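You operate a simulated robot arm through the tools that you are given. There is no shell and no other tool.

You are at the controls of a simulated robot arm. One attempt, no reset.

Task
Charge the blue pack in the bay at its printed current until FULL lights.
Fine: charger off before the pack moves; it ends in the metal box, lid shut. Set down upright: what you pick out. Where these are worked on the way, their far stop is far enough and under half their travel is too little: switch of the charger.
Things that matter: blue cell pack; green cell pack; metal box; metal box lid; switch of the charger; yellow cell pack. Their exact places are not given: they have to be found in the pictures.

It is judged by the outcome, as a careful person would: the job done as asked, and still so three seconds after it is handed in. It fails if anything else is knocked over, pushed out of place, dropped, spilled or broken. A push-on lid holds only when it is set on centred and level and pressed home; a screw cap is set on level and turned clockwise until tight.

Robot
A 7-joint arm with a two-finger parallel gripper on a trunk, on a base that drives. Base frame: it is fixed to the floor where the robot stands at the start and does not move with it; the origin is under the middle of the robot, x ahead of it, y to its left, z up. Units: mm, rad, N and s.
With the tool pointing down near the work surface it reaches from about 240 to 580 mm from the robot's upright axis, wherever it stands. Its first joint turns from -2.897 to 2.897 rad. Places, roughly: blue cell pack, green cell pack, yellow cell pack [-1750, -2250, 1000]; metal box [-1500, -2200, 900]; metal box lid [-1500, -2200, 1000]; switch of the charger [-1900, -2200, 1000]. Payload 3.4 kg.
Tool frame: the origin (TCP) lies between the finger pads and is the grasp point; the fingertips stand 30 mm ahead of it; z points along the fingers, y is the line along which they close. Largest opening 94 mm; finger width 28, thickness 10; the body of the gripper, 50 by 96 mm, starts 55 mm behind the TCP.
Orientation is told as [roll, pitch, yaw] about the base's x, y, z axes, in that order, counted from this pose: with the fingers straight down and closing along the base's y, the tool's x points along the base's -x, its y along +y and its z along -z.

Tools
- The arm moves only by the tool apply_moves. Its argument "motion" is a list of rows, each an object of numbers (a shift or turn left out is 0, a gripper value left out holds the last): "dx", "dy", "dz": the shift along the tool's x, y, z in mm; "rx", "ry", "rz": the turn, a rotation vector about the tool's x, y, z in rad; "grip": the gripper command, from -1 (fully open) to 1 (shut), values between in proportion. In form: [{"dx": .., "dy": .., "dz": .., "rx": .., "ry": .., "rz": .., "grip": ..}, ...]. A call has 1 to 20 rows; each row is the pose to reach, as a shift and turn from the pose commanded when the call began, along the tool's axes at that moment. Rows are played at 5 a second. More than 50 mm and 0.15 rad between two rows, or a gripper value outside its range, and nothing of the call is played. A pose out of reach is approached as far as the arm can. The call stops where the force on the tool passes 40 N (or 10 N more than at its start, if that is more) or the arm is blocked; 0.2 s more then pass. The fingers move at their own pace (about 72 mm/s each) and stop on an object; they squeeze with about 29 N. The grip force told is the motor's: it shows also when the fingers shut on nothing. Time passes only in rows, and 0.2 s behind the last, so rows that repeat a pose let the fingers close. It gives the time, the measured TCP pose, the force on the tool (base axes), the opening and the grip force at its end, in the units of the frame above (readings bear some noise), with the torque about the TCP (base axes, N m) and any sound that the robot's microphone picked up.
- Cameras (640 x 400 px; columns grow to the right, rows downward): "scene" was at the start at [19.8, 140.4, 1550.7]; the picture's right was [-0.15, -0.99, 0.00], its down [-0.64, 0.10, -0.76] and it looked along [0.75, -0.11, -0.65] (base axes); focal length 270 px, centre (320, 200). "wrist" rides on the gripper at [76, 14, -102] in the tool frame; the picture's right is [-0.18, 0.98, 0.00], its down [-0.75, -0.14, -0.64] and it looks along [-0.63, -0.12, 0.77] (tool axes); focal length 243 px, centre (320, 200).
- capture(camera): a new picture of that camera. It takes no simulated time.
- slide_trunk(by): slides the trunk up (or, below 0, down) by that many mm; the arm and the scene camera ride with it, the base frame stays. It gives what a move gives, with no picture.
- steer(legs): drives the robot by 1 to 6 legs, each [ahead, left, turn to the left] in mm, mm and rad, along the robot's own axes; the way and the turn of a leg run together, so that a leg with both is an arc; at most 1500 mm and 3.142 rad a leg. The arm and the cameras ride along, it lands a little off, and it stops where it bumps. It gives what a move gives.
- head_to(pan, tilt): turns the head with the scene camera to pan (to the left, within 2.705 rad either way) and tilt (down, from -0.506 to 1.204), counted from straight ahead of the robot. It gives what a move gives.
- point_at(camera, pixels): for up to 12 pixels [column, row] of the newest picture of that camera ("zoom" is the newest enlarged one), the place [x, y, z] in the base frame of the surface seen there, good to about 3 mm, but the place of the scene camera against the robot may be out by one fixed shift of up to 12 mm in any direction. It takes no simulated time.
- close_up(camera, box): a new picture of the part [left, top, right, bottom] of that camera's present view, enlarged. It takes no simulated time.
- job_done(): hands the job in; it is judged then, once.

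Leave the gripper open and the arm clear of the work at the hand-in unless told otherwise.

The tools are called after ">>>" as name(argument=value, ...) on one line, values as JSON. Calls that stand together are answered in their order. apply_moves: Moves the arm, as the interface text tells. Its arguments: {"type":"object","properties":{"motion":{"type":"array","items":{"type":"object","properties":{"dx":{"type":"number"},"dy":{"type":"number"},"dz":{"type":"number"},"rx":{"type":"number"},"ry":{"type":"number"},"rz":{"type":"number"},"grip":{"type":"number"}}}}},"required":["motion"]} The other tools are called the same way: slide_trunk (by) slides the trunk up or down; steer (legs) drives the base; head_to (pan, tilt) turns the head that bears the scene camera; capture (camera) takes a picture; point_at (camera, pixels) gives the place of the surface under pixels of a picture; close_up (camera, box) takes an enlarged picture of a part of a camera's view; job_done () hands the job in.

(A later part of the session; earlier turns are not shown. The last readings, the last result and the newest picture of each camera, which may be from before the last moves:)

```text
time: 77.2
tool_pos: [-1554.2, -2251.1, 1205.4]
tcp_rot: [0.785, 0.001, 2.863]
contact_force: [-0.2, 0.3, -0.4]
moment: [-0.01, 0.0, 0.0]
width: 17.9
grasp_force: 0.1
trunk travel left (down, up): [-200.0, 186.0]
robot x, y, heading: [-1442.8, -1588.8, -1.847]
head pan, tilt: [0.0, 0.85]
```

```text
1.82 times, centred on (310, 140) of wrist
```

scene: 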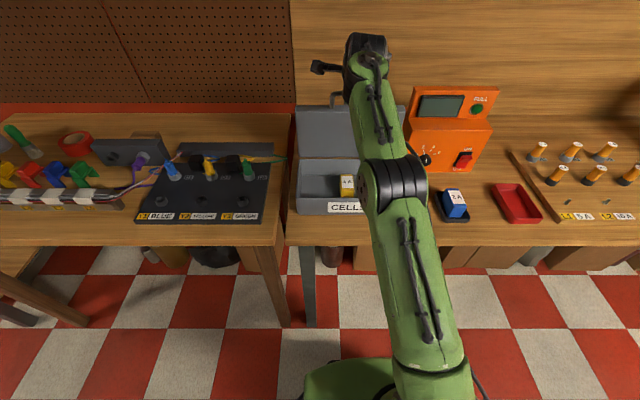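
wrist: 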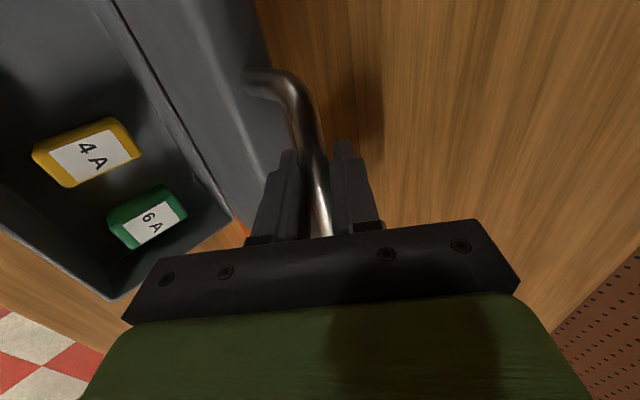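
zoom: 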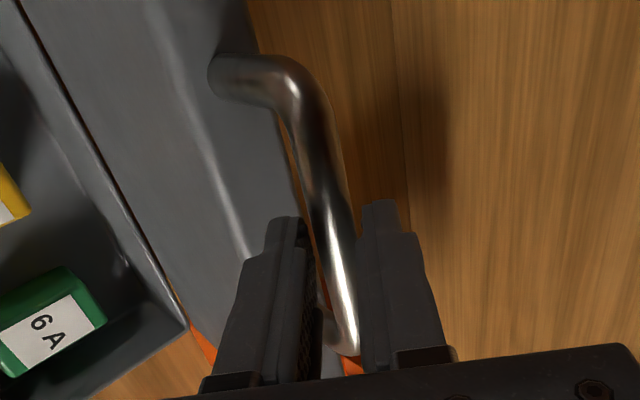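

The lid holds steady. I'll withdraw fully.

>>> apply_moves(motion=[{"dz": -8}, {"dz": -16}, {"dz": -24}, {"dz": -40}, {"dz": -40}])

>>> close_up(camera="scene", box=[280, 50, 420, 220])

>>> capture(camera="wrist")

```text
time: 78.4
tool_pos: [-1546.7, -2223.6, 1234.7]
tcp_rot: [0.786, 0.0, 2.865]
contact_force: [-0.5, -0.4, 0.7]
moment: [0.0, 0.0, 0.03]
width: 18.0
grasp_force: 0.1
trunk travel left (down, up): [-200.0, 186.0]
robot x, y, heading: [-1436.6, -1588.3, -1.846]
head pan, tilt: [0.0, 0.85]
```

```text
2.35 times, centred on (350, 135) of scene
```

zoom: 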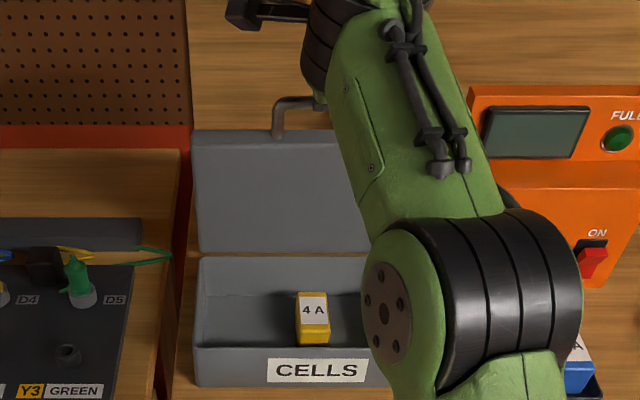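

```text
taken
```

wrist: 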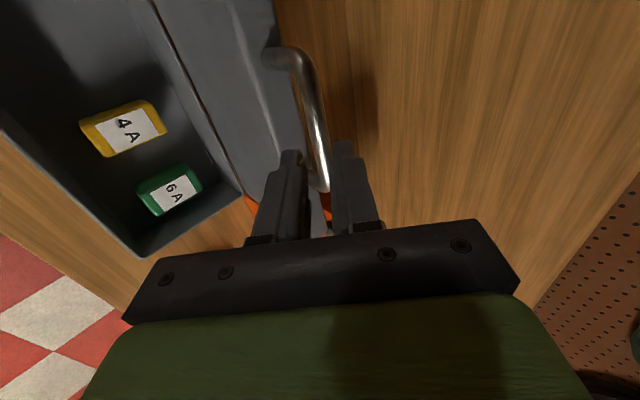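

The lid stays open by itself. I'll pull the arm back over the bench front, then straighten the tool.

>>> apply_moves(motion=[{"dy": -14, "dz": -42}, {"dy": -42, "dz": -72}, {"dy": -70, "dz": -100, "rx": 0.131}, {"dy": -98, "dz": -128, "rx": 0.262}, {"dy": -126, "dz": -156, "rx": 0.393}, {"dy": -141, "dz": -171, "rx": 0.524}, {"dy": -141, "dz": -171, "rx": 0.655}, {"dy": -141, "dz": -171, "rx": 0.785}])

>>> capture(camera="scene")

```text
time: 80.2
tool_pos: [-1486.4, -2012.2, 1256.2]
tcp_rot: [-0.002, 0.0, 2.866]
contact_force: [0.5, -0.1, -0.6]
moment: [0.01, 0.0, -0.01]
width: 18.0
grasp_force: 0.0
trunk travel left (down, up): [-200.0, 186.0]
robot x, y, heading: [-1438.7, -1590.6, -1.845]
head pan, tilt: [0.0, 0.85]
```

```text
taken
```

scene: 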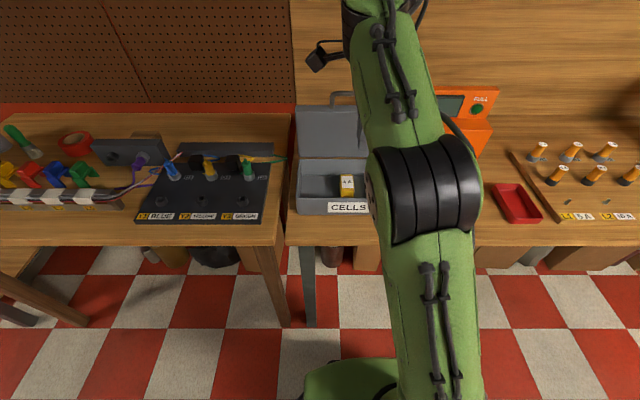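

I'll turn the tool back to its normal yaw and move the base to a stand that reaches both the pack and the box: 84 mm ahead and 53 mm right.

>>> apply_moves(motion=[{"rz": -0.1428}, {"rz": -0.2856}, {"rz": -0.4284}, {"rz": -0.5712}, {"rz": -0.714}, {"rz": -0.8568}, {"rz": -0.9996}, {"rz": -1.1424}, {"rz": -1.2852}, {"rz": -1.428}, {"rz": -1.5708, "grip": -0.4}])

>>> steer(legs=[[84, -53, 0]])

>>> capture(camera="scene")

>>> capture(camera="wrist")

```text
time: 82.6
tool_pos: [-1485.4, -2012.1, 1256.2]
tcp_rot: [-0.001, 0.002, -1.845]
contact_force: [0.4, 1.0, -0.8]
moment: [0.0, 0.03, -0.03]
width: 66.0
grasp_force: 0.1
trunk travel left (down, up): [-200.0, 186.0]
robot x, y, heading: [-1439.1, -1592.2, -1.848]
head pan, tilt: [0.0, 0.85]
```

```text
time: 83.7
tool_pos: [-1560.6, -2079.8, 1256.7]
tcp_rot: [0.001, 0.002, -1.848]
contact_force: [-0.4, -0.6, 0.5]
moment: [0.0, 0.0, 0.04]
width: 65.7
grasp_force: 0.0
trunk travel left (down, up): [-200.0, 186.0]
robot x, y, heading: [-1513.9, -1655.8, -1.846]
head pan, tilt: [0.0, 0.85]
```

```text
taken
```

scene: 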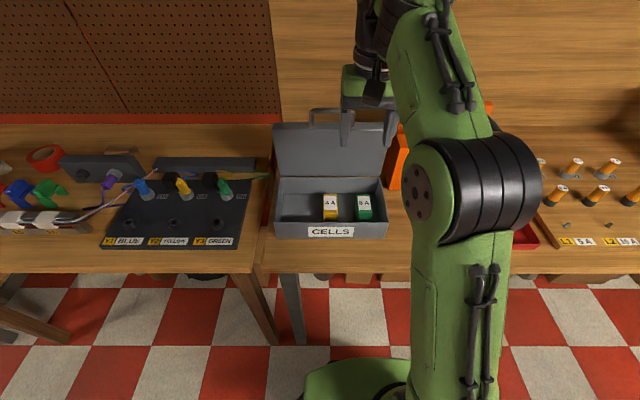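

```text
taken
```

wrist: 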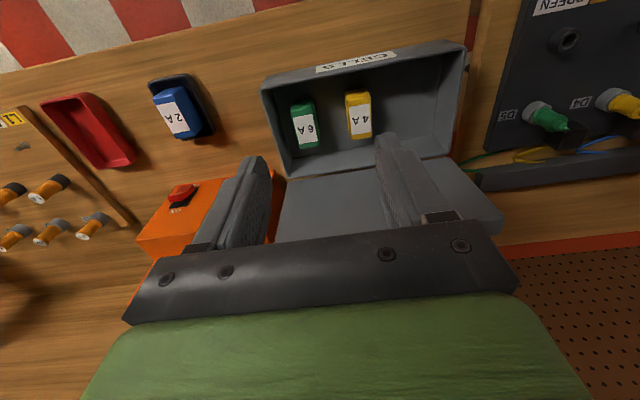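

This is a very good wrist view. I'll take close-ups and measure the box interior and the blue pack.

>>> close_up(camera="wrist", box=[250, 35, 480, 185])

>>> point_at(camera="zoom", pixels=[[45, 130], [595, 22], [110, 355], [560, 310], [150, 250], [300, 230], [480, 200], [90, 130], [580, 60], [300, 270], [450, 150], [350, 85]])

>>> close_up(camera="wrist", box=[130, 60, 230, 150])

>>> point_at(camera="zoom", pixels=[[320, 200], [250, 190], [380, 190], [300, 150], [330, 260], [240, 120], [420, 260], [200, 110], [450, 280], [280, 300], [390, 60], [150, 250]])

```text
2.67 times, centred on (365, 110) of wrist
```

zoom: 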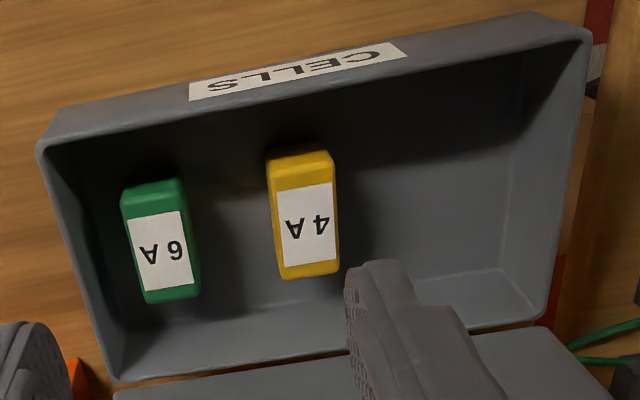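

```text
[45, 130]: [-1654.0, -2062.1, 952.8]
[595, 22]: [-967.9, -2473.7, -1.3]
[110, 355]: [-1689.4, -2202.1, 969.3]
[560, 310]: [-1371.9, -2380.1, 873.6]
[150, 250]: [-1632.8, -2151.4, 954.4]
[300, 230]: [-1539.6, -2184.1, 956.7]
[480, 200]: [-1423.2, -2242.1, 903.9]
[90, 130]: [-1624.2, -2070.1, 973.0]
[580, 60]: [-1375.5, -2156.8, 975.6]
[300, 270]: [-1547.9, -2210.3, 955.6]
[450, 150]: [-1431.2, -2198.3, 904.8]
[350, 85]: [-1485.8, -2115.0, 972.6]
```

```text
4.44 times, centred on (180, 105) of wrist
```

zoom: 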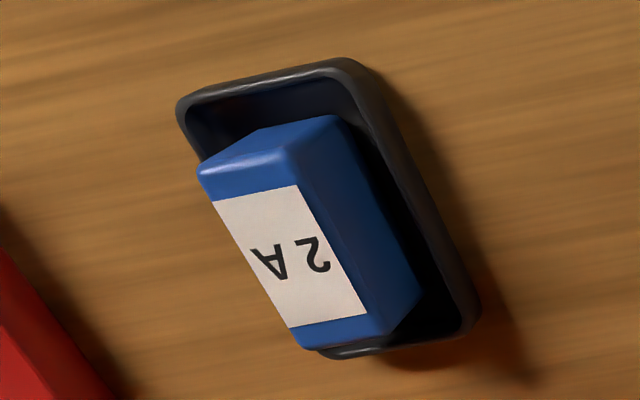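

```text
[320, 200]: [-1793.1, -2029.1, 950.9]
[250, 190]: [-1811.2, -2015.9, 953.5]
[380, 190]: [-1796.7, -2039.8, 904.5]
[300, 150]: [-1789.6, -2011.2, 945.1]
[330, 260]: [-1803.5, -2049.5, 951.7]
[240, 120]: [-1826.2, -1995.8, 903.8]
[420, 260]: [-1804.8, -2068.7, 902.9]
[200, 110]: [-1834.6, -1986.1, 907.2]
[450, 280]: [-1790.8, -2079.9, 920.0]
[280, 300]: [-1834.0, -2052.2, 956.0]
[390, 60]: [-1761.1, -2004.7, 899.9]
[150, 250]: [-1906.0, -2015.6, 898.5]
```

The box floor is at z≈904 and the rim at z≈973. The yellow pack is at u≈880 and the green at u≈978, so the left part (u≈745–855) is free. I'll move above the blue pack to measure it from close.

>>> apply_moves(motion=[{"dx": -4, "dy": -42, "dz": 0}, {"dx": -8, "dy": -84, "dz": 0}, {"dx": -13, "dy": -127, "dz": 0}, {"dx": -17, "dy": -170, "dz": 20}, {"dx": -21, "dy": -212, "dz": 40}, {"dx": -26, "dy": -254, "dz": 60}, {"dx": -26, "dy": -254, "dz": 105}, {"dx": -26, "dy": -254, "dz": 150}, {"dx": -26, "dy": -254, "dz": 180}])

>>> capture(camera="wrist")

>>> close_up(camera="wrist", box=[250, 40, 390, 160])

```text
time: 85.7
tool_pos: [-1811.6, -2034.5, 1076.0]
tcp_rot: [-0.001, 0.002, -1.846]
contact_force: [0.3, 0.7, 0.5]
moment: [-0.04, 0.03, -0.04]
width: 65.6
grasp_force: 0.1
trunk travel left (down, up): [-200.0, 186.0]
robot x, y, heading: [-1515.1, -1655.3, -1.842]
head pan, tilt: [0.0, 0.85]
```

```text
taken
```

wrist: 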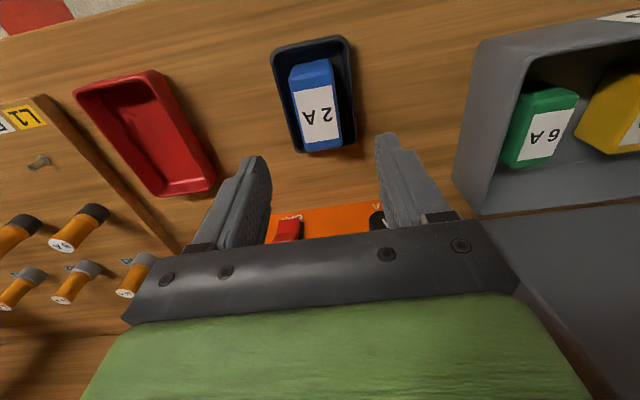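

```text
3.33 times, centred on (320, 100) of wrist
```

zoom: 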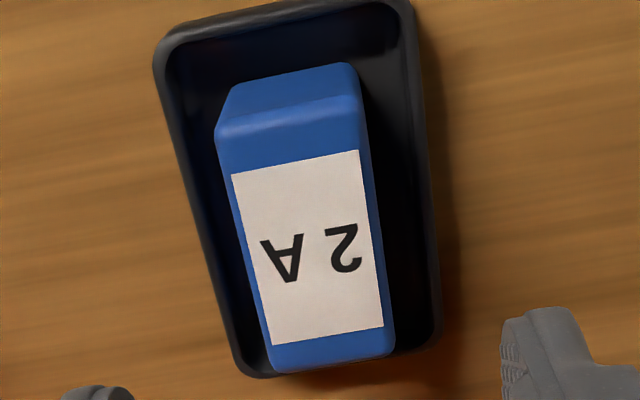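

I'll measure the pack's top-face corners, the label corners and the bay rim.

>>> point_at(camera="zoom", pixels=[[234, 178], [357, 153], [381, 324], [275, 342], [222, 140], [358, 118], [390, 348], [272, 364], [245, 95], [345, 75], [310, 250], [160, 60]])

>>> point_at(camera="zoom", pixels=[[405, 20], [437, 330], [245, 370], [170, 30], [400, 120], [200, 200]])

```text
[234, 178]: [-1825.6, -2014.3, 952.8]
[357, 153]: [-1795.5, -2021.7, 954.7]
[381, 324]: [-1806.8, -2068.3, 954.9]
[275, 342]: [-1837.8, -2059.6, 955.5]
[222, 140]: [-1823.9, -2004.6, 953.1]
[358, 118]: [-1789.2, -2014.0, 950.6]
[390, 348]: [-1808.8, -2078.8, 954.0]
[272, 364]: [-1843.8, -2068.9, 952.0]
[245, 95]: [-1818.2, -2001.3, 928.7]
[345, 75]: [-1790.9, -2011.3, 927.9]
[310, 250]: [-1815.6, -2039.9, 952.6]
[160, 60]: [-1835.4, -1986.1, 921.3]
```

```text
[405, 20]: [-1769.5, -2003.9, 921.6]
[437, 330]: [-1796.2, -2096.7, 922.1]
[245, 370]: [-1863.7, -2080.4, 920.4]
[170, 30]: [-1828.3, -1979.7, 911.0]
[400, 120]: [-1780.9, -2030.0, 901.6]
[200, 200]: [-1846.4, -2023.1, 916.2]
```

The blue pack spans u 1166–1203, v 2428–2497, top z≈954, square to the bench. The bay rim is at z≈921. I'll descend with the fingertips staying just above the rim (TCP z≈956).

>>> apply_moves(motion=[{"dx": -4, "dy": -1.5, "dz": 40}, {"dx": -7.6, "dy": -2.6, "dz": 75}, {"dx": -7.6, "dy": -2.6, "dz": 100}, {"dx": -7.6, "dy": -2.6, "dz": 119.5}])

>>> capture(camera="wrist")

```text
time: 86.7
tool_pos: [-1815.6, -2041.6, 956.1]
tcp_rot: [-0.001, 0.0, -1.846]
contact_force: [-0.1, -0.1, -0.2]
moment: [-0.01, 0.01, 0.02]
width: 65.7
grasp_force: 0.0
trunk travel left (down, up): [-200.0, 186.0]
robot x, y, heading: [-1514.3, -1654.8, -1.847]
head pan, tilt: [0.0, 0.85]
```

```text
taken
```

wrist: 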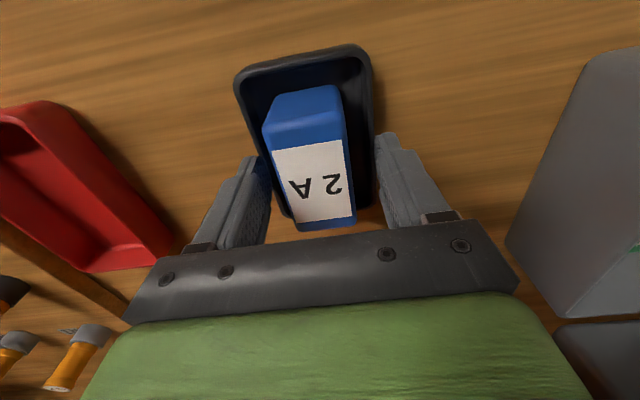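

The pack sits between the fingers, the charger is off and nothing is touching. I'll close the grip.

>>> apply_moves(motion=[{"dy": -1.2, "grip": 0}, {"dy": -1.2, "grip": 1}, {"dy": -1.2, "grip": 1}, {"dy": -1.2, "grip": 1}, {"dy": -1.2, "grip": 1}])

>>> close_up(camera="wrist", box=[220, 40, 420, 260])

```text
time: 87.9
tool_pos: [-1816.1, -2040.0, 956.7]
tcp_rot: [0.001, -0.002, -1.845]
contact_force: [0.9, -0.2, 0.7]
moment: [-0.02, 0.0, 0.02]
width: 43.7
grasp_force: 29.3
trunk travel left (down, up): [-200.0, 186.0]
robot x, y, heading: [-1510.3, -1656.1, -1.847]
head pan, tilt: [0.0, 0.85]
```

```text
1.82 times, centred on (320, 150) of wrist
```

zoom: 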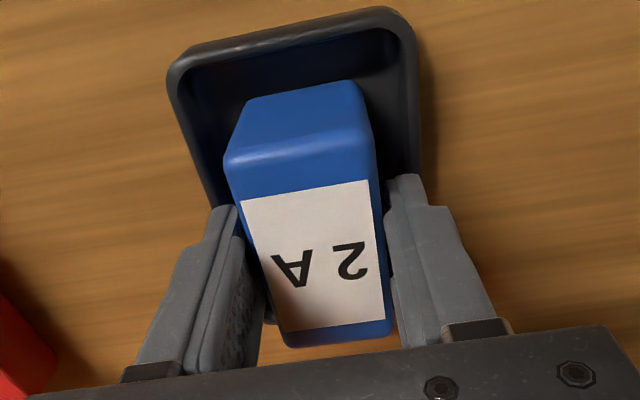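

Gripped at 43.7 mm with 29 N. I'll lift a little first and check the hold.

>>> apply_moves(motion=[{"dz": -5}, {"dz": -15}, {"dz": -30}, {"dz": -30}])

>>> capture(camera="wrist")

>>> close_up(camera="scene", box=[370, 90, 510, 250])

```text
time: 88.9
tool_pos: [-1815.2, -2040.9, 986.3]
tcp_rot: [0.0, -0.001, -1.847]
contact_force: [0.3, -0.1, -2.5]
moment: [0.02, 0.02, 0.01]
width: 43.6
grasp_force: 28.8
trunk travel left (down, up): [-200.0, 186.0]
robot x, y, heading: [-1516.0, -1656.3, -1.853]
head pan, tilt: [0.0, 0.85]
```

```text
taken
```

wrist: 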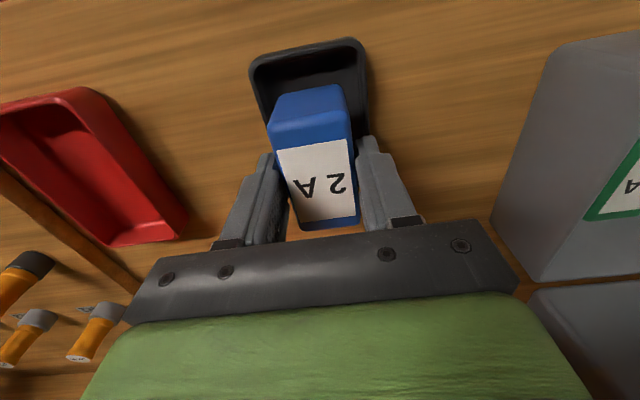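

```text
2.50 times, centred on (440, 170) of scene
```

zoom: 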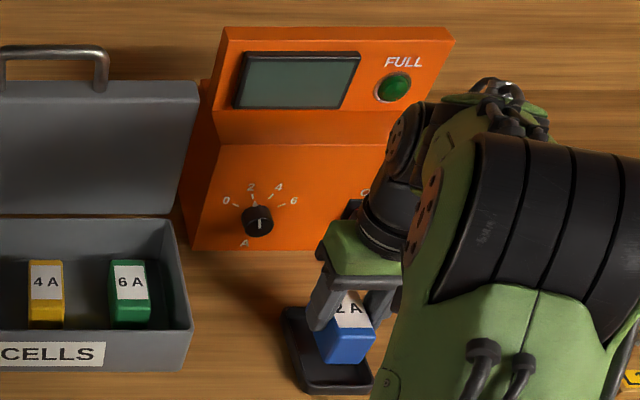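

The pack lifted cleanly and the bay stayed put. I'll raise it to clear the rim and carry it left over the free area of the box.

>>> apply_moves(motion=[{"dz": -40}, {"dz": -80}, {"dz": -104}, {"dx": -5, "dy": 42, "dz": -104}, {"dx": -10, "dy": 85, "dz": -104}, {"dx": -16, "dy": 128, "dz": -104}, {"dx": -22, "dy": 171, "dz": -104}, {"dx": -28, "dy": 214, "dz": -104}, {"dx": -34, "dy": 257, "dz": -104}, {"dx": -40, "dy": 300, "dz": -104}, {"dx": -45, "dy": 342, "dz": -104}, {"dx": -50, "dy": 383, "dz": -104}])

>>> capture(camera="wrist")

>>> capture(camera="scene")

```text
time: 91.5
tool_pos: [-1460.6, -2194.8, 1090.4]
tcp_rot: [0.0, 0.0, -1.845]
contact_force: [0.4, -0.7, -2.0]
moment: [0.04, 0.0, 0.02]
width: 43.8
grasp_force: 29.2
trunk travel left (down, up): [-200.0, 186.0]
robot x, y, heading: [-1515.7, -1660.1, -1.849]
head pan, tilt: [0.0, 0.85]
```

```text
taken
```

wrist: 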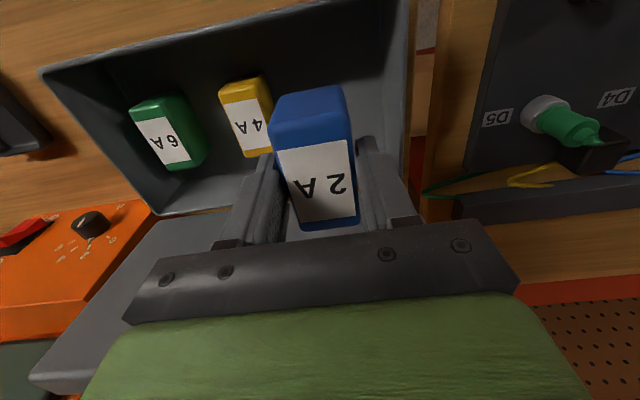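

```text
taken
```

scene: 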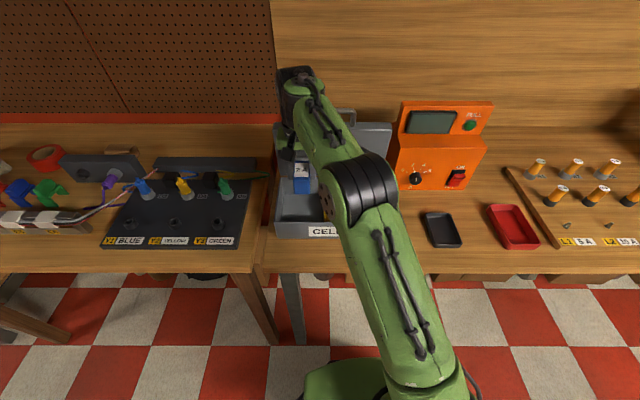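

I'll check the clearances to the box's left wall and the yellow pack before lowering.

>>> point_at(camera="wrist", pixels=[[408, 40], [403, 100], [399, 130], [385, 60], [385, 90], [266, 90], [270, 110], [375, 30], [180, 208], [130, 80], [360, 60]])

>>> close_up(camera="wrist", box=[200, 0, 440, 240])

```text
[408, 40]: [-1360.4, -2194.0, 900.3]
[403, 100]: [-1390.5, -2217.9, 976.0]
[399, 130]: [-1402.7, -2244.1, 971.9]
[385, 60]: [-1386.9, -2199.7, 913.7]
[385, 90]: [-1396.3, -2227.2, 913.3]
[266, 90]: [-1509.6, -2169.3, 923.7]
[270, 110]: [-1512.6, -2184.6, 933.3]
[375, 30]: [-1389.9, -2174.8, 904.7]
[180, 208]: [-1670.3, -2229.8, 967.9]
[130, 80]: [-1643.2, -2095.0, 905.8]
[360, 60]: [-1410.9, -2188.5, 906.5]
```

```text
1.67 times, centred on (320, 120) of wrist
```

zoom: 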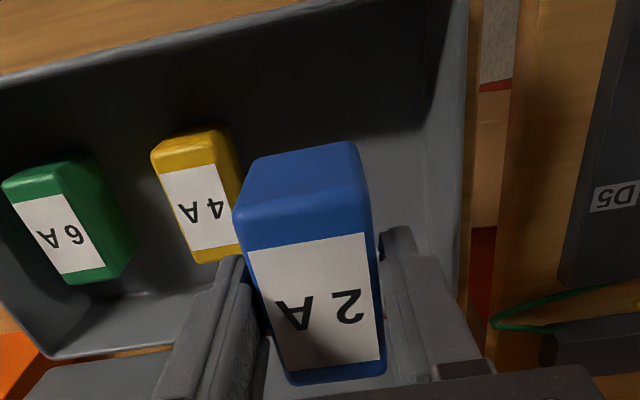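

The free gap runs from the inner left wall at u≈731 to the yellow pack's edge at u≈854. I'll shift 7 mm left to centre in it and lower to just above the floor.

>>> apply_moves(motion=[{"dy": 7, "dz": 0}, {"dy": 7, "dz": 35}, {"dy": 7, "dz": 70}, {"dy": 7, "dz": 100}, {"dy": 7, "dz": 118}])

>>> capture(camera="wrist")

>>> capture(camera="scene")

```text
time: 92.7
tool_pos: [-1455.3, -2194.6, 971.5]
tcp_rot: [0.0, 0.001, -1.847]
contact_force: [-0.7, -0.2, -2.4]
moment: [0.02, -0.02, 0.02]
width: 39.5
grasp_force: 28.9
trunk travel left (down, up): [-200.0, 186.0]
robot x, y, heading: [-1513.9, -1656.1, -1.848]
head pan, tilt: [0.0, 0.85]
```

```text
taken
```

wrist: 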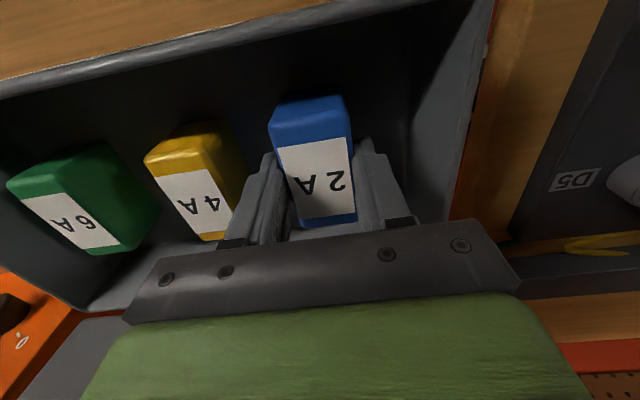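

```text
taken
```

scene: 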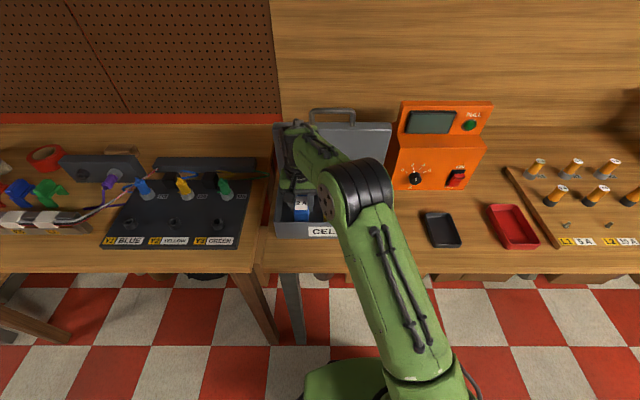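

The pack is well placed between the left wall and the yellow pack. I'll lower the last stretch gently.

>>> apply_moves(motion=[{"dz": 4}, {"dz": 8}, {"dz": 10}])

>>> apply_moves(motion=[{"dz": 1.5}, {"dz": 3}])

```text
time: 93.5
tool_pos: [-1454.2, -2193.7, 962.2]
tcp_rot: [-0.001, 0.0, -1.849]
contact_force: [-0.2, -0.1, -2.6]
moment: [0.01, -0.02, 0.03]
width: 39.8
grasp_force: 29.5
trunk travel left (down, up): [-200.0, 186.0]
robot x, y, heading: [-1514.7, -1659.1, -1.847]
head pan, tilt: [0.0, 0.85]
```

```text
time: 94.1
tool_pos: [-1454.1, -2194.6, 960.9]
tcp_rot: [0.003, -0.003, -1.847]
contact_force: [-0.5, 0.3, 9.1]
moment: [0.42, 0.13, -0.01]
width: 39.4
grasp_force: 29.2
trunk travel left (down, up): [-200.0, 186.0]
robot x, y, heading: [-1513.2, -1654.6, -1.85]
head pan, tilt: [0.0, 0.85]
```

The floor is touched (9 N upward). I'll ease off 1 mm, open the fingers and lift straight out.

>>> apply_moves(motion=[{"dz": -1.2}, {"dz": -1.2, "grip": 0}, {"dz": -1.2, "grip": -0.3}, {"dz": -1.2, "grip": -0.3}])

>>> capture(camera="wrist")

```text
time: 95.1
tool_pos: [-1454.7, -2193.6, 960.4]
tcp_rot: [0.001, -0.001, -1.848]
contact_force: [0.0, -0.1, 0.0]
moment: [0.0, 0.02, 0.01]
width: 61.1
grasp_force: 0.1
trunk travel left (down, up): [-200.0, 186.0]
robot x, y, heading: [-1514.0, -1657.4, -1.845]
head pan, tilt: [0.0, 0.85]
```

```text
taken
```

wrist: 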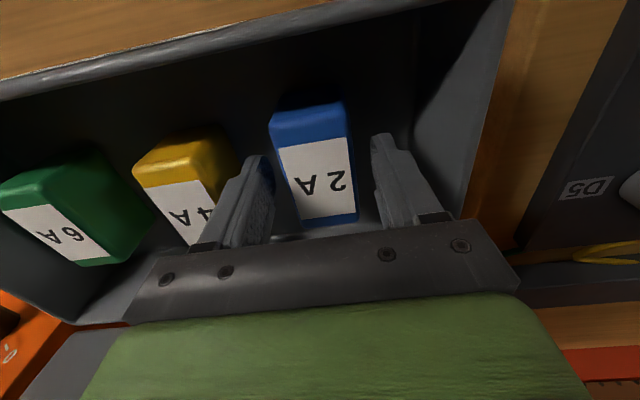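

The pack stands free and upright on the box floor. I'll lift straight up, out of the box.

>>> apply_moves(motion=[{"dz": -20}, {"dz": -50}, {"dz": -95}, {"dz": -140}, {"dz": -180}])

>>> capture(camera="wrist")

>>> close_up(camera="scene", box=[260, 90, 410, 250])

```text
time: 96.3
tool_pos: [-1455.6, -2191.6, 1139.5]
tcp_rot: [-0.001, 0.0, -1.847]
contact_force: [-0.2, 0.4, -0.1]
moment: [-0.01, -0.01, 0.02]
width: 61.1
grasp_force: 0.0
trunk travel left (down, up): [-200.0, 186.0]
robot x, y, heading: [-1515.2, -1654.8, -1.849]
head pan, tilt: [0.0, 0.85]
```

```text
taken
```

wrist: 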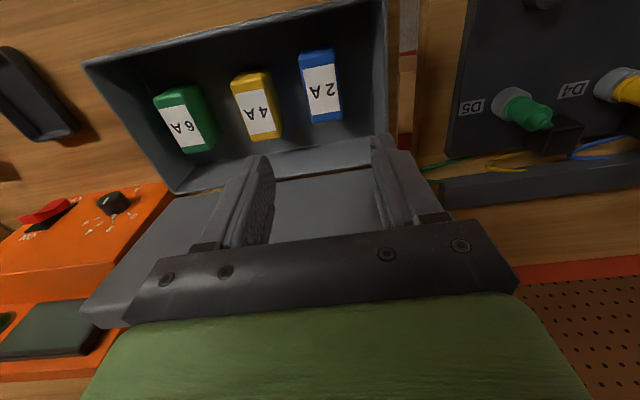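

```text
2.50 times, centred on (335, 170) of scene
```

zoom: 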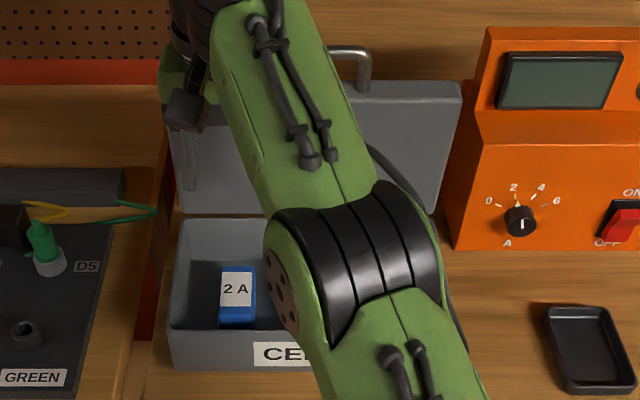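

All three packs stand in the box. To close the lid I'll repeat the handle method in reverse: raise and pull back, return to the earlier stand (82 mm back, 53 mm left), then turn the tool 90°.

>>> apply_moves(motion=[{"dx": 16, "dy": -20, "dz": -23}, {"dx": 33, "dy": -45, "dz": -46}, {"dx": 50, "dy": -74, "dz": -70}, {"dx": 66, "dy": -103, "dz": -93}, {"dx": 82, "dy": -131, "dz": -116}])

>>> steer(legs=[[-82, 53, 0]])

>>> apply_moves(motion=[{"rz": 0.1428, "grip": 0}, {"rz": 0.2856, "grip": 0.362}, {"rz": 0.4284}, {"rz": 0.5712}, {"rz": 0.714}, {"rz": 0.8568}, {"rz": 0.9996}, {"rz": 1.1424}, {"rz": 1.2852}, {"rz": 1.428}, {"rz": 1.5708}])

>>> capture(camera="scene")

>>> capture(camera="wrist")

```text
time: 97.5
tool_pos: [-1559.2, -2079.4, 1257.7]
tcp_rot: [0.001, 0.0, -1.845]
contact_force: [0.6, -0.2, 0.3]
moment: [-0.01, -0.02, -0.02]
width: 61.0
grasp_force: 0.0
trunk travel left (down, up): [-200.0, 186.0]
robot x, y, heading: [-1515.2, -1653.4, -1.847]
head pan, tilt: [0.0, 0.85]
```

```text
time: 98.6
tool_pos: [-1484.4, -2014.7, 1256.8]
tcp_rot: [0.0, -0.002, -1.845]
contact_force: [0.9, 0.9, 0.3]
moment: [0.01, 0.01, -0.03]
width: 60.9
grasp_force: 0.0
trunk travel left (down, up): [-200.0, 186.0]
robot x, y, heading: [-1438.6, -1589.4, -1.846]
head pan, tilt: [0.0, 0.85]
```

```text
time: 101.0
tool_pos: [-1484.2, -2016.5, 1256.8]
tcp_rot: [-0.001, 0.001, 2.867]
contact_force: [-0.8, -0.4, 0.2]
moment: [0.0, 0.02, -0.01]
width: 30.2
grasp_force: 0.1
trunk travel left (down, up): [-200.0, 186.0]
robot x, y, heading: [-1438.7, -1591.9, -1.842]
head pan, tilt: [0.0, 0.85]
```

```text
taken
```

scene: 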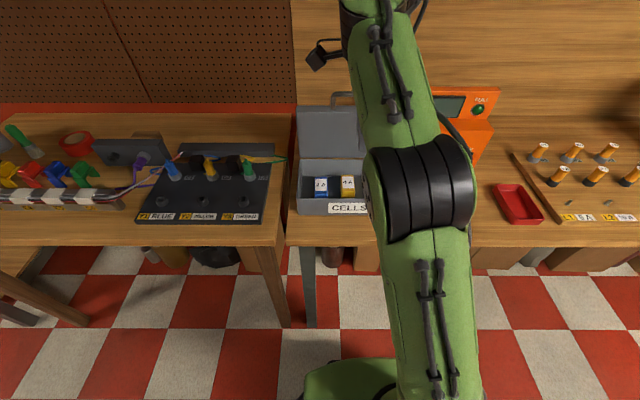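

```text
taken
```

wrist: 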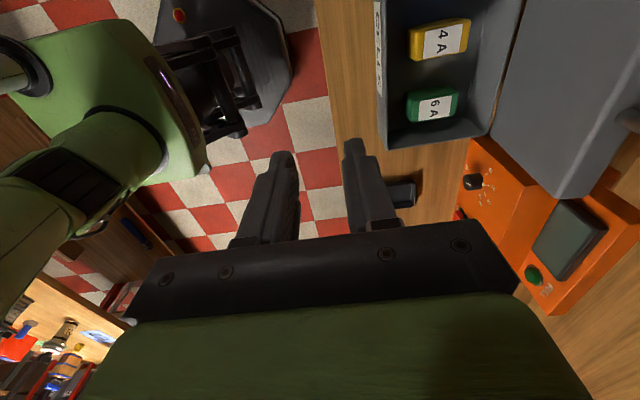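

Now I pitch 45° forward and return to just in front of the handle, at the same spot where I withdrew.

>>> apply_moves(motion=[{"dy": 5, "rx": -0.131}, {"dy": 15, "rx": -0.262}, {"dy": 35, "rx": -0.393}, {"dy": 60, "rx": -0.524}, {"dy": 90, "rx": -0.655}, {"dx": -1, "dy": 125, "rx": -0.785}, {"dx": -2, "dy": 165, "dz": 6, "rx": -0.785}, {"dx": -3, "dy": 195, "dz": 14, "rx": -0.785}, {"dx": -3, "dy": 212, "dz": 20, "rx": -0.785}])

>>> capture(camera="wrist")

>>> close_up(camera="wrist", box=[220, 20, 400, 240])

```text
time: 103.0
tool_pos: [-1546.5, -2220.4, 1236.1]
tcp_rot: [0.782, 0.001, 2.87]
contact_force: [-0.5, -0.5, -0.2]
moment: [0.01, -0.02, 0.02]
width: 29.9
grasp_force: 0.0
trunk travel left (down, up): [-200.0, 186.0]
robot x, y, heading: [-1441.9, -1597.0, -1.844]
head pan, tilt: [0.0, 0.85]
```

```text
taken
```

wrist: 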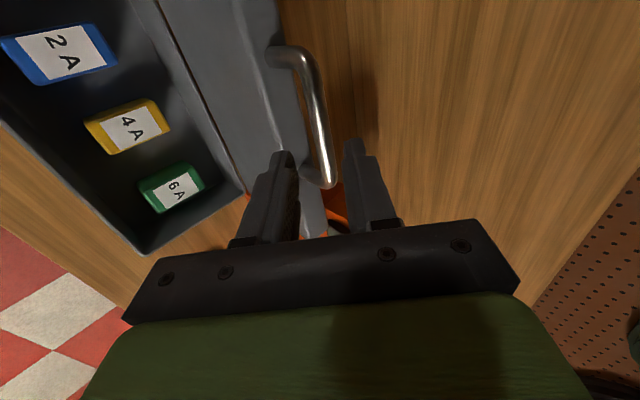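

```text
1.82 times, centred on (310, 130) of wrist
```

zoom: 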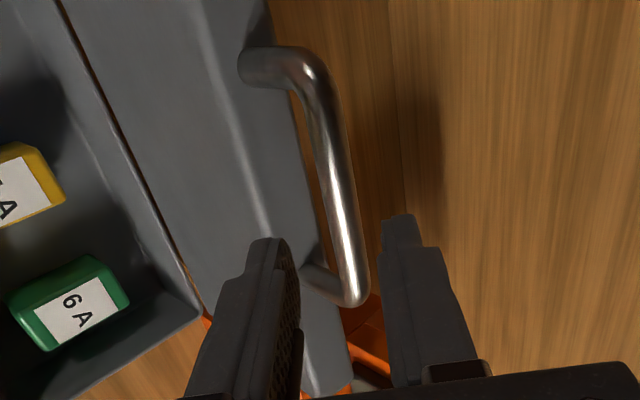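

The bar is in line between the open fingers. I'll measure its place to insert correctly.

>>> point_at(camera="wrist", pixels=[[316, 85], [320, 110], [324, 135], [328, 160], [285, 55], [270, 100], [240, 60]])

```text
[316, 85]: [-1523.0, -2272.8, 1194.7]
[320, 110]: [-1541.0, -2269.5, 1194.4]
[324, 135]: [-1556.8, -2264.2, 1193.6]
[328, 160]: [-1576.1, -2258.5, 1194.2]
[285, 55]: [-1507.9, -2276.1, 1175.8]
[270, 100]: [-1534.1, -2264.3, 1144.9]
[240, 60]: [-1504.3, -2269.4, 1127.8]
```

The bar axis is at v≈2608, z≈1190. I'll insert 54 mm along the fingers, then narrow to an 18 mm cage.

>>> apply_moves(motion=[{"dy": 1, "dz": 15}, {"dy": 1.6, "dz": 30}, {"dy": 1.6, "dz": 44}, {"dy": 1.6, "dz": 54}, {"dy": 1.6, "dz": 54, "grip": 0.617}, {"dy": 1.6, "dz": 54, "grip": 0.617}])

>>> close_up(camera="wrist", box=[220, 20, 400, 240])

```text
time: 104.4
tool_pos: [-1555.8, -2256.7, 1200.3]
tcp_rot: [0.784, 0.001, 2.868]
contact_force: [-0.1, 0.5, 0.3]
moment: [0.01, 0.03, 0.0]
width: 17.8
grasp_force: 0.0
trunk travel left (down, up): [-200.0, 186.0]
robot x, y, heading: [-1440.8, -1595.0, -1.844]
head pan, tilt: [0.0, 0.85]
```

```text
1.82 times, centred on (310, 130) of wrist
```

zoom: 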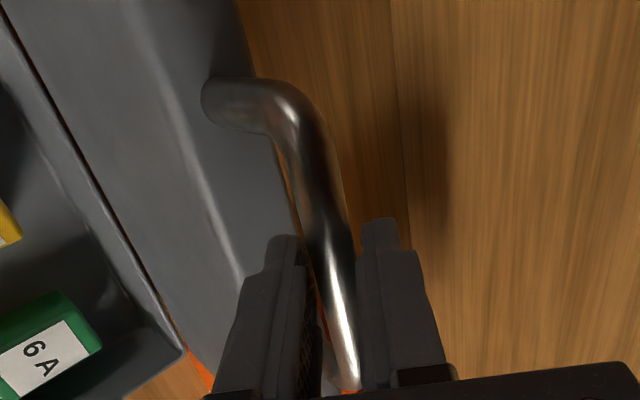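

The bar is caged again. I'll pull it along the reverse arc, first part down to about 57° of opening.

>>> apply_moves(motion=[{"dy": -6.7, "dz": -6.6}, {"dy": -13.6, "dz": -12.9}, {"dy": -20.7, "dz": -18.7}, {"dy": -28, "dz": -24.3}, {"dy": -35.6, "dz": -29.5}, {"dy": -43.3, "dz": -34.4}, {"dy": -51.3, "dz": -39}, {"dy": -59.5, "dz": -43.2}, {"dy": -67.9, "dz": -47}, {"dy": -76.3, "dz": -50.6}, {"dy": -85, "dz": -53.7}, {"dy": -93.7, "dz": -56.4}])

>>> capture(camera="wrist")

>>> close_up(camera="scene", box=[280, 70, 420, 230])

```text
time: 107.0
tool_pos: [-1527.9, -2155.4, 1173.7]
tcp_rot: [0.785, 0.001, 2.868]
contact_force: [0.2, 0.3, 1.2]
moment: [0.03, -0.02, -0.01]
width: 18.4
grasp_force: 0.0
trunk travel left (down, up): [-200.0, 186.0]
robot x, y, heading: [-1442.2, -1593.6, -1.842]
head pan, tilt: [0.0, 0.85]
```

```text
taken
```

wrist: 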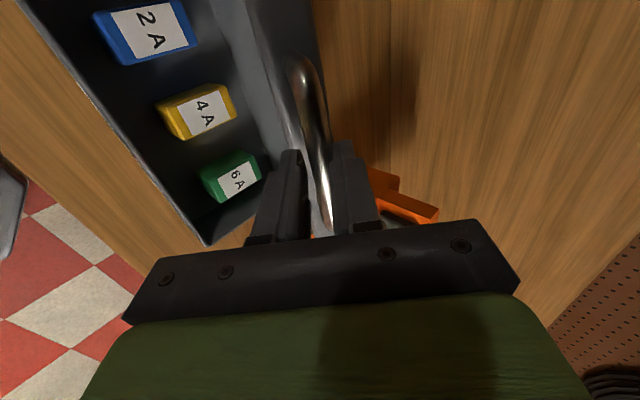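

```text
2.50 times, centred on (350, 150) of scene
```

zoom: 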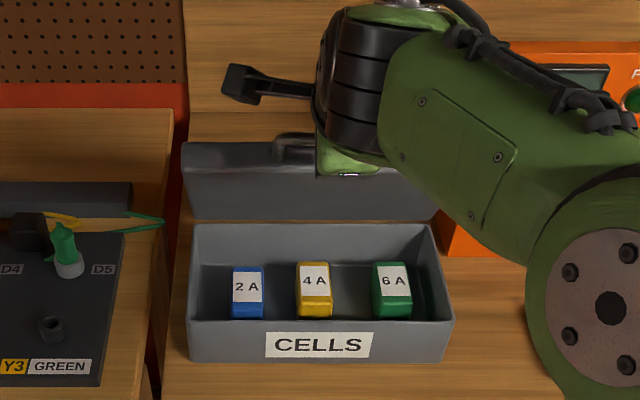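

The lid follows. I'll continue down to about 27°.

>>> apply_moves(motion=[{"dy": -8.9, "dz": -2.4}, {"dy": -17.9, "dz": -4.3}, {"dy": -27, "dz": -5.8}, {"dy": -36.1, "dz": -7}, {"dy": -45.2, "dz": -7.7}, {"dy": -54.4, "dz": -8.1}, {"dy": -63.6, "dz": -8}, {"dy": -72.8, "dz": -7.6}, {"dy": -82, "dz": -6.7}, {"dy": -91.1, "dz": -5.5}, {"dy": -100.1, "dz": -3.9}, {"dy": -109.1, "dz": -1.9}])

>>> capture(camera="wrist")

```text
time: 109.6
tool_pos: [-1504.9, -2079.2, 1099.1]
tcp_rot: [0.784, 0.0, 2.868]
contact_force: [0.7, 0.3, -0.3]
moment: [-0.06, 0.02, 0.01]
width: 18.1
grasp_force: 0.2
trunk travel left (down, up): [-200.0, 186.0]
robot x, y, heading: [-1437.3, -1593.3, -1.85]
head pan, tilt: [0.0, 0.85]
```

```text
taken
```

wrist: 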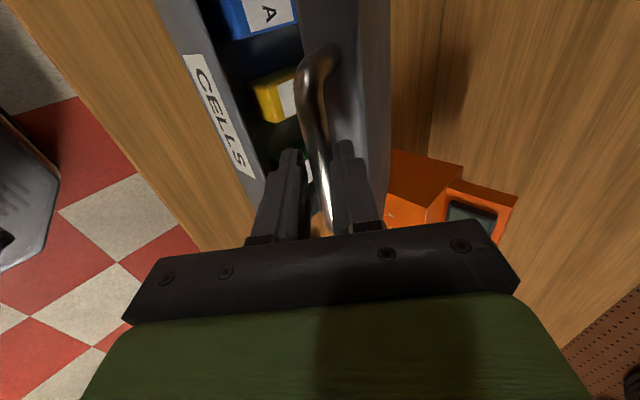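

Nearly closed. I'll guide it down to the rim.

>>> apply_moves(motion=[{"dy": -8.9, "dz": 2.5}, {"dy": -17.7, "dz": 5.2}, {"dy": -26.3, "dz": 8.5}, {"dy": -34.8, "dz": 12}, {"dy": -43.1, "dz": 16}, {"dy": -51.2, "dz": 20.2}, {"dy": -59.1, "dz": 24.9}, {"dy": -66.9, "dz": 29.8}, {"dy": -74.4, "dz": 35.2}, {"dy": -81.7, "dz": 40.8}, {"dy": -86.8, "dz": 45}])

>>> capture(camera="wrist")

>>> close_up(camera="wrist", box=[200, 0, 500, 240])

```text
time: 112.0
tool_pos: [-1498.7, -2051.0, 1005.5]
tcp_rot: [0.786, 0.0, 2.868]
contact_force: [-0.7, 0.2, -0.1]
moment: [-0.02, -0.02, -0.01]
width: 18.0
grasp_force: 0.1
trunk travel left (down, up): [-200.0, 186.0]
robot x, y, heading: [-1441.7, -1594.7, -1.844]
head pan, tilt: [0.0, 0.85]
```

```text
taken
```

wrist: 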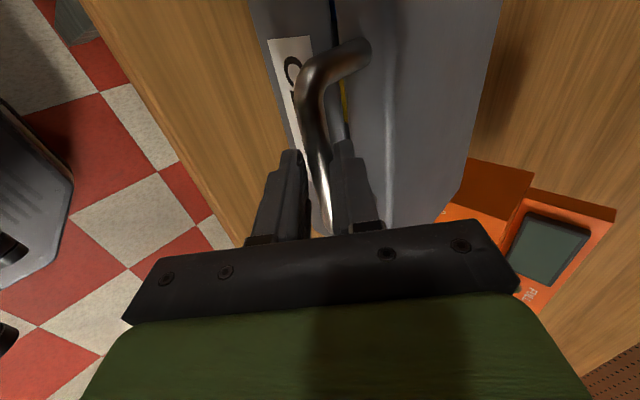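

```text
1.67 times, centred on (350, 120) of wrist
```

zoom: 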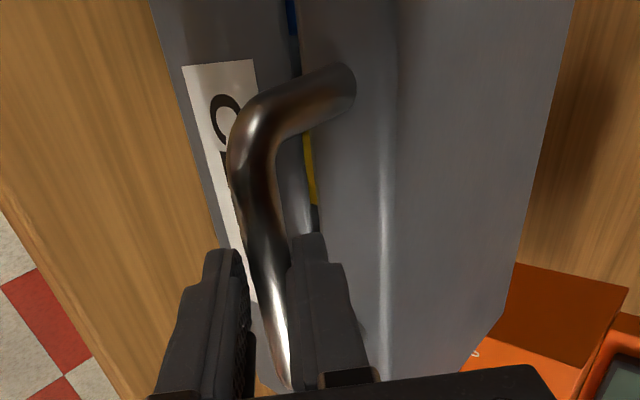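

A small gap is left; the lid's hinge seems to hold by friction. I'll push down another 8 mm or so, gently.

>>> apply_moves(motion=[{"dy": -1.8, "dz": 1.8}, {"dy": -3.5, "dz": 3.5}, {"dy": -5.3, "dz": 5.3}])

>>> close_up(camera="wrist", box=[200, 0, 500, 240])

```text
time: 112.8
tool_pos: [-1498.4, -2051.9, 997.6]
tcp_rot: [0.786, 0.0, 2.866]
contact_force: [0.6, -3.4, 6.0]
moment: [-0.11, -0.05, 0.01]
width: 21.6
grasp_force: 2.9
trunk travel left (down, up): [-200.0, 186.0]
robot x, y, heading: [-1440.7, -1594.3, -1.847]
head pan, tilt: [0.0, 0.85]
```

```text
1.67 times, centred on (350, 120) of wrist
```

zoom: 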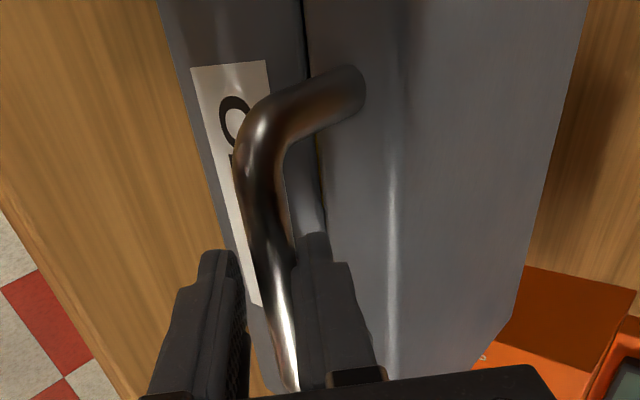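

The lid has met the rim: 6 N reaction and the gap is gone. I'll ease off, open the fingers, and withdraw along their axis.

>>> apply_moves(motion=[{"dy": 2.5, "dz": -1, "grip": 0.617}, {"dy": 2.5, "dz": -1, "grip": 0.362}, {"dy": 2.5, "dz": -1, "grip": 0.362}, {"dy": 3, "dz": -15}, {"dy": 3, "dz": -35}, {"dy": 3, "dz": -65}, {"dy": 3, "dz": -100}])

>>> capture(camera="wrist")

>>> close_up(camera="wrist", box=[220, 0, 500, 220])

```text
time: 114.4
tool_pos: [-1478.9, -1982.3, 1070.7]
tcp_rot: [0.787, 0.0, 2.866]
contact_force: [-0.4, 0.2, 0.3]
moment: [-0.02, 0.0, 0.0]
width: 29.9
grasp_force: 0.1
trunk travel left (down, up): [-200.0, 186.0]
robot x, y, heading: [-1438.9, -1597.5, -1.847]
head pan, tilt: [0.0, 0.85]
```

```text
taken
```

wrist: 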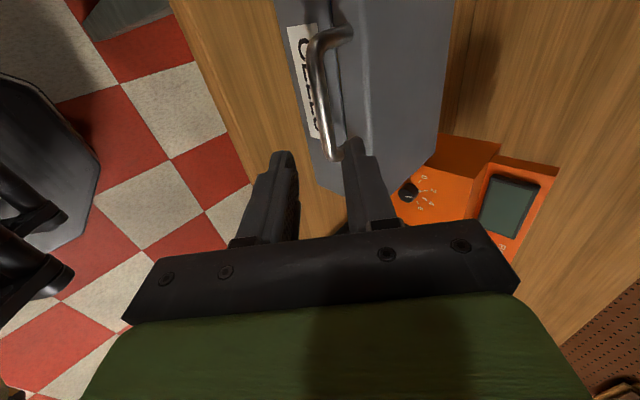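

```text
1.82 times, centred on (360, 110) of wrist
```

zoom: 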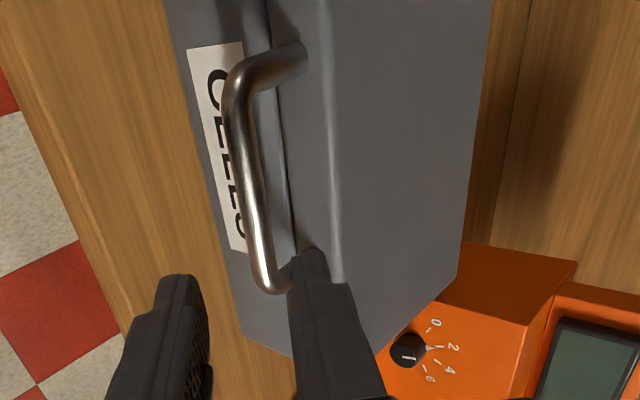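

The lid looks closed. I'll compare its height with the closed state measured at the start (lid top z≈1010, bar top z≈998.5).

>>> point_at(camera="wrist", pixels=[[375, 60], [370, 100], [400, 60], [420, 60], [400, 120], [318, 60], [322, 90], [327, 120], [365, 140]])

>>> capture(camera="scene")

```text
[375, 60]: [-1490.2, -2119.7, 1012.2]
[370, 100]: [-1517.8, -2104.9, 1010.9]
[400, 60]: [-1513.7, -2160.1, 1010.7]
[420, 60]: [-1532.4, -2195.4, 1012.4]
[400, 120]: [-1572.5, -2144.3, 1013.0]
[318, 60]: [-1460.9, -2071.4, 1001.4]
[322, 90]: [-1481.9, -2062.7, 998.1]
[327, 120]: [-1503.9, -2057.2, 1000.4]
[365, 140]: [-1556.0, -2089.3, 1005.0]
```

```text
taken
```

scene: 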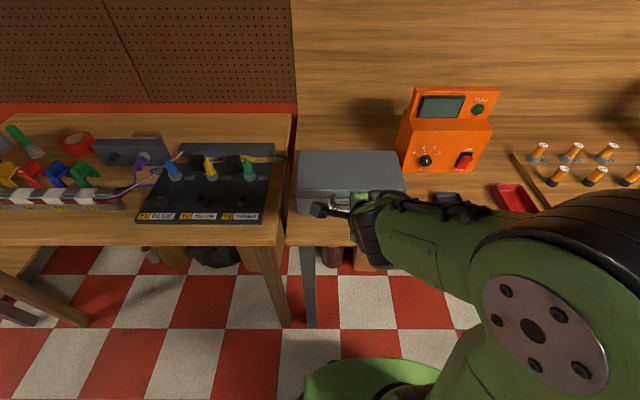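

The heights match the closed state to within about a millimetre. To be sure, I'll press the lid gently from above with closed, vertical fingers near its front edge. First I raise and straighten the tool.

>>> apply_moves(motion=[{"dy": 30, "dz": -30, "grip": 1}, {"dy": 60, "dz": -60, "rx": 0.131, "grip": 1}, {"dy": 85, "dz": -57, "rx": 0.262}, {"dy": 110, "dz": -33, "rx": 0.393}, {"dy": 135, "dz": -7, "rx": 0.524}, {"dy": 160, "dz": 19, "rx": 0.655}, {"dy": 176.8, "dz": 35.4, "rx": 0.785}])

>>> capture(camera="wrist")

```text
time: 116.0
tool_pos: [-1517.8, -2115.6, 1170.9]
tcp_rot: [0.066, 0.0, 2.868]
contact_force: [0.2, 1.4, 0.4]
moment: [-0.05, 0.01, 0.02]
width: 0.0
grasp_force: 29.2
out of reach, approached as far as the arm can: row 7
trunk travel left (down, up): [-200.0, 186.0]
robot x, y, heading: [-1440.3, -1591.6, -1.849]
head pan, tilt: [0.0, 0.85]
```

```text
taken
```

wrist: 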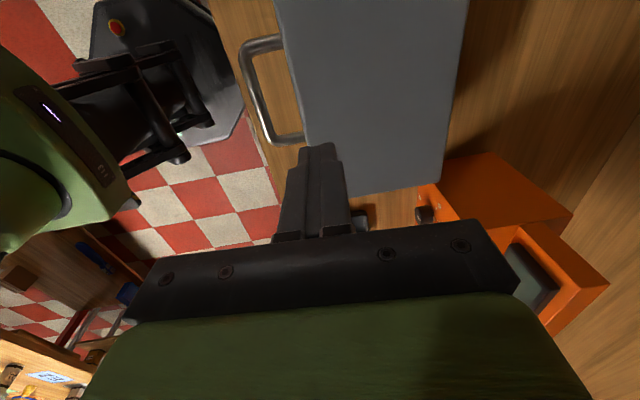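

I'm close to vertical at v≈2451. I'll lower to about 10 mm above the lid, then press in small steps.

>>> apply_moves(motion=[{"dy": 3, "dz": 40}, {"dy": 6, "dz": 80}, {"dy": 10, "dz": 115}])

>>> apply_moves(motion=[{"dz": 4}, {"dz": 8}, {"dz": 11}])

```text
time: 116.8
tool_pos: [-1522.7, -2135.7, 1055.0]
tcp_rot: [0.066, 0.001, 2.867]
contact_force: [0.2, -0.1, 0.0]
moment: [0.01, -0.01, -0.04]
width: 0.0
grasp_force: 28.7
trunk travel left (down, up): [-200.0, 186.0]
robot x, y, heading: [-1442.8, -1591.7, -1.844]
head pan, tilt: [0.0, 0.85]
```

```text
time: 117.6
tool_pos: [-1522.0, -2135.5, 1043.4]
tcp_rot: [0.066, -0.001, 2.868]
contact_force: [-0.2, 0.1, -0.8]
moment: [0.04, -0.02, 0.02]
width: 0.1
grasp_force: 29.1
trunk travel left (down, up): [-200.0, 186.0]
robot x, y, heading: [-1443.1, -1593.7, -1.848]
head pan, tilt: [0.0, 0.85]
```

No contact yet at TCP z≈1043 (tips at about 1013). I'll go on in 1.5 mm steps.

>>> apply_moves(motion=[{"dz": 1.5}, {"dz": 3}])

>>> apply_moves(motion=[{"dz": 1}, {"dz": 2}])

```text
time: 118.2
tool_pos: [-1521.4, -2136.6, 1042.1]
tcp_rot: [0.067, 0.0, 2.868]
contact_force: [0.1, -0.8, 0.2]
moment: [-0.01, 0.0, -0.02]
width: 0.0
grasp_force: 29.3
trunk travel left (down, up): [-200.0, 186.0]
robot x, y, heading: [-1441.5, -1592.9, -1.849]
head pan, tilt: [0.0, 0.85]
```

```text
time: 118.8
tool_pos: [-1522.0, -2136.6, 1041.3]
tcp_rot: [0.069, 0.001, 2.866]
contact_force: [-0.5, 0.0, 10.3]
moment: [0.05, 0.0, 0.03]
width: 0.1
grasp_force: 29.6
trunk travel left (down, up): [-200.0, 186.0]
robot x, y, heading: [-1440.1, -1594.4, -1.846]
head pan, tilt: [0.0, 0.85]
```

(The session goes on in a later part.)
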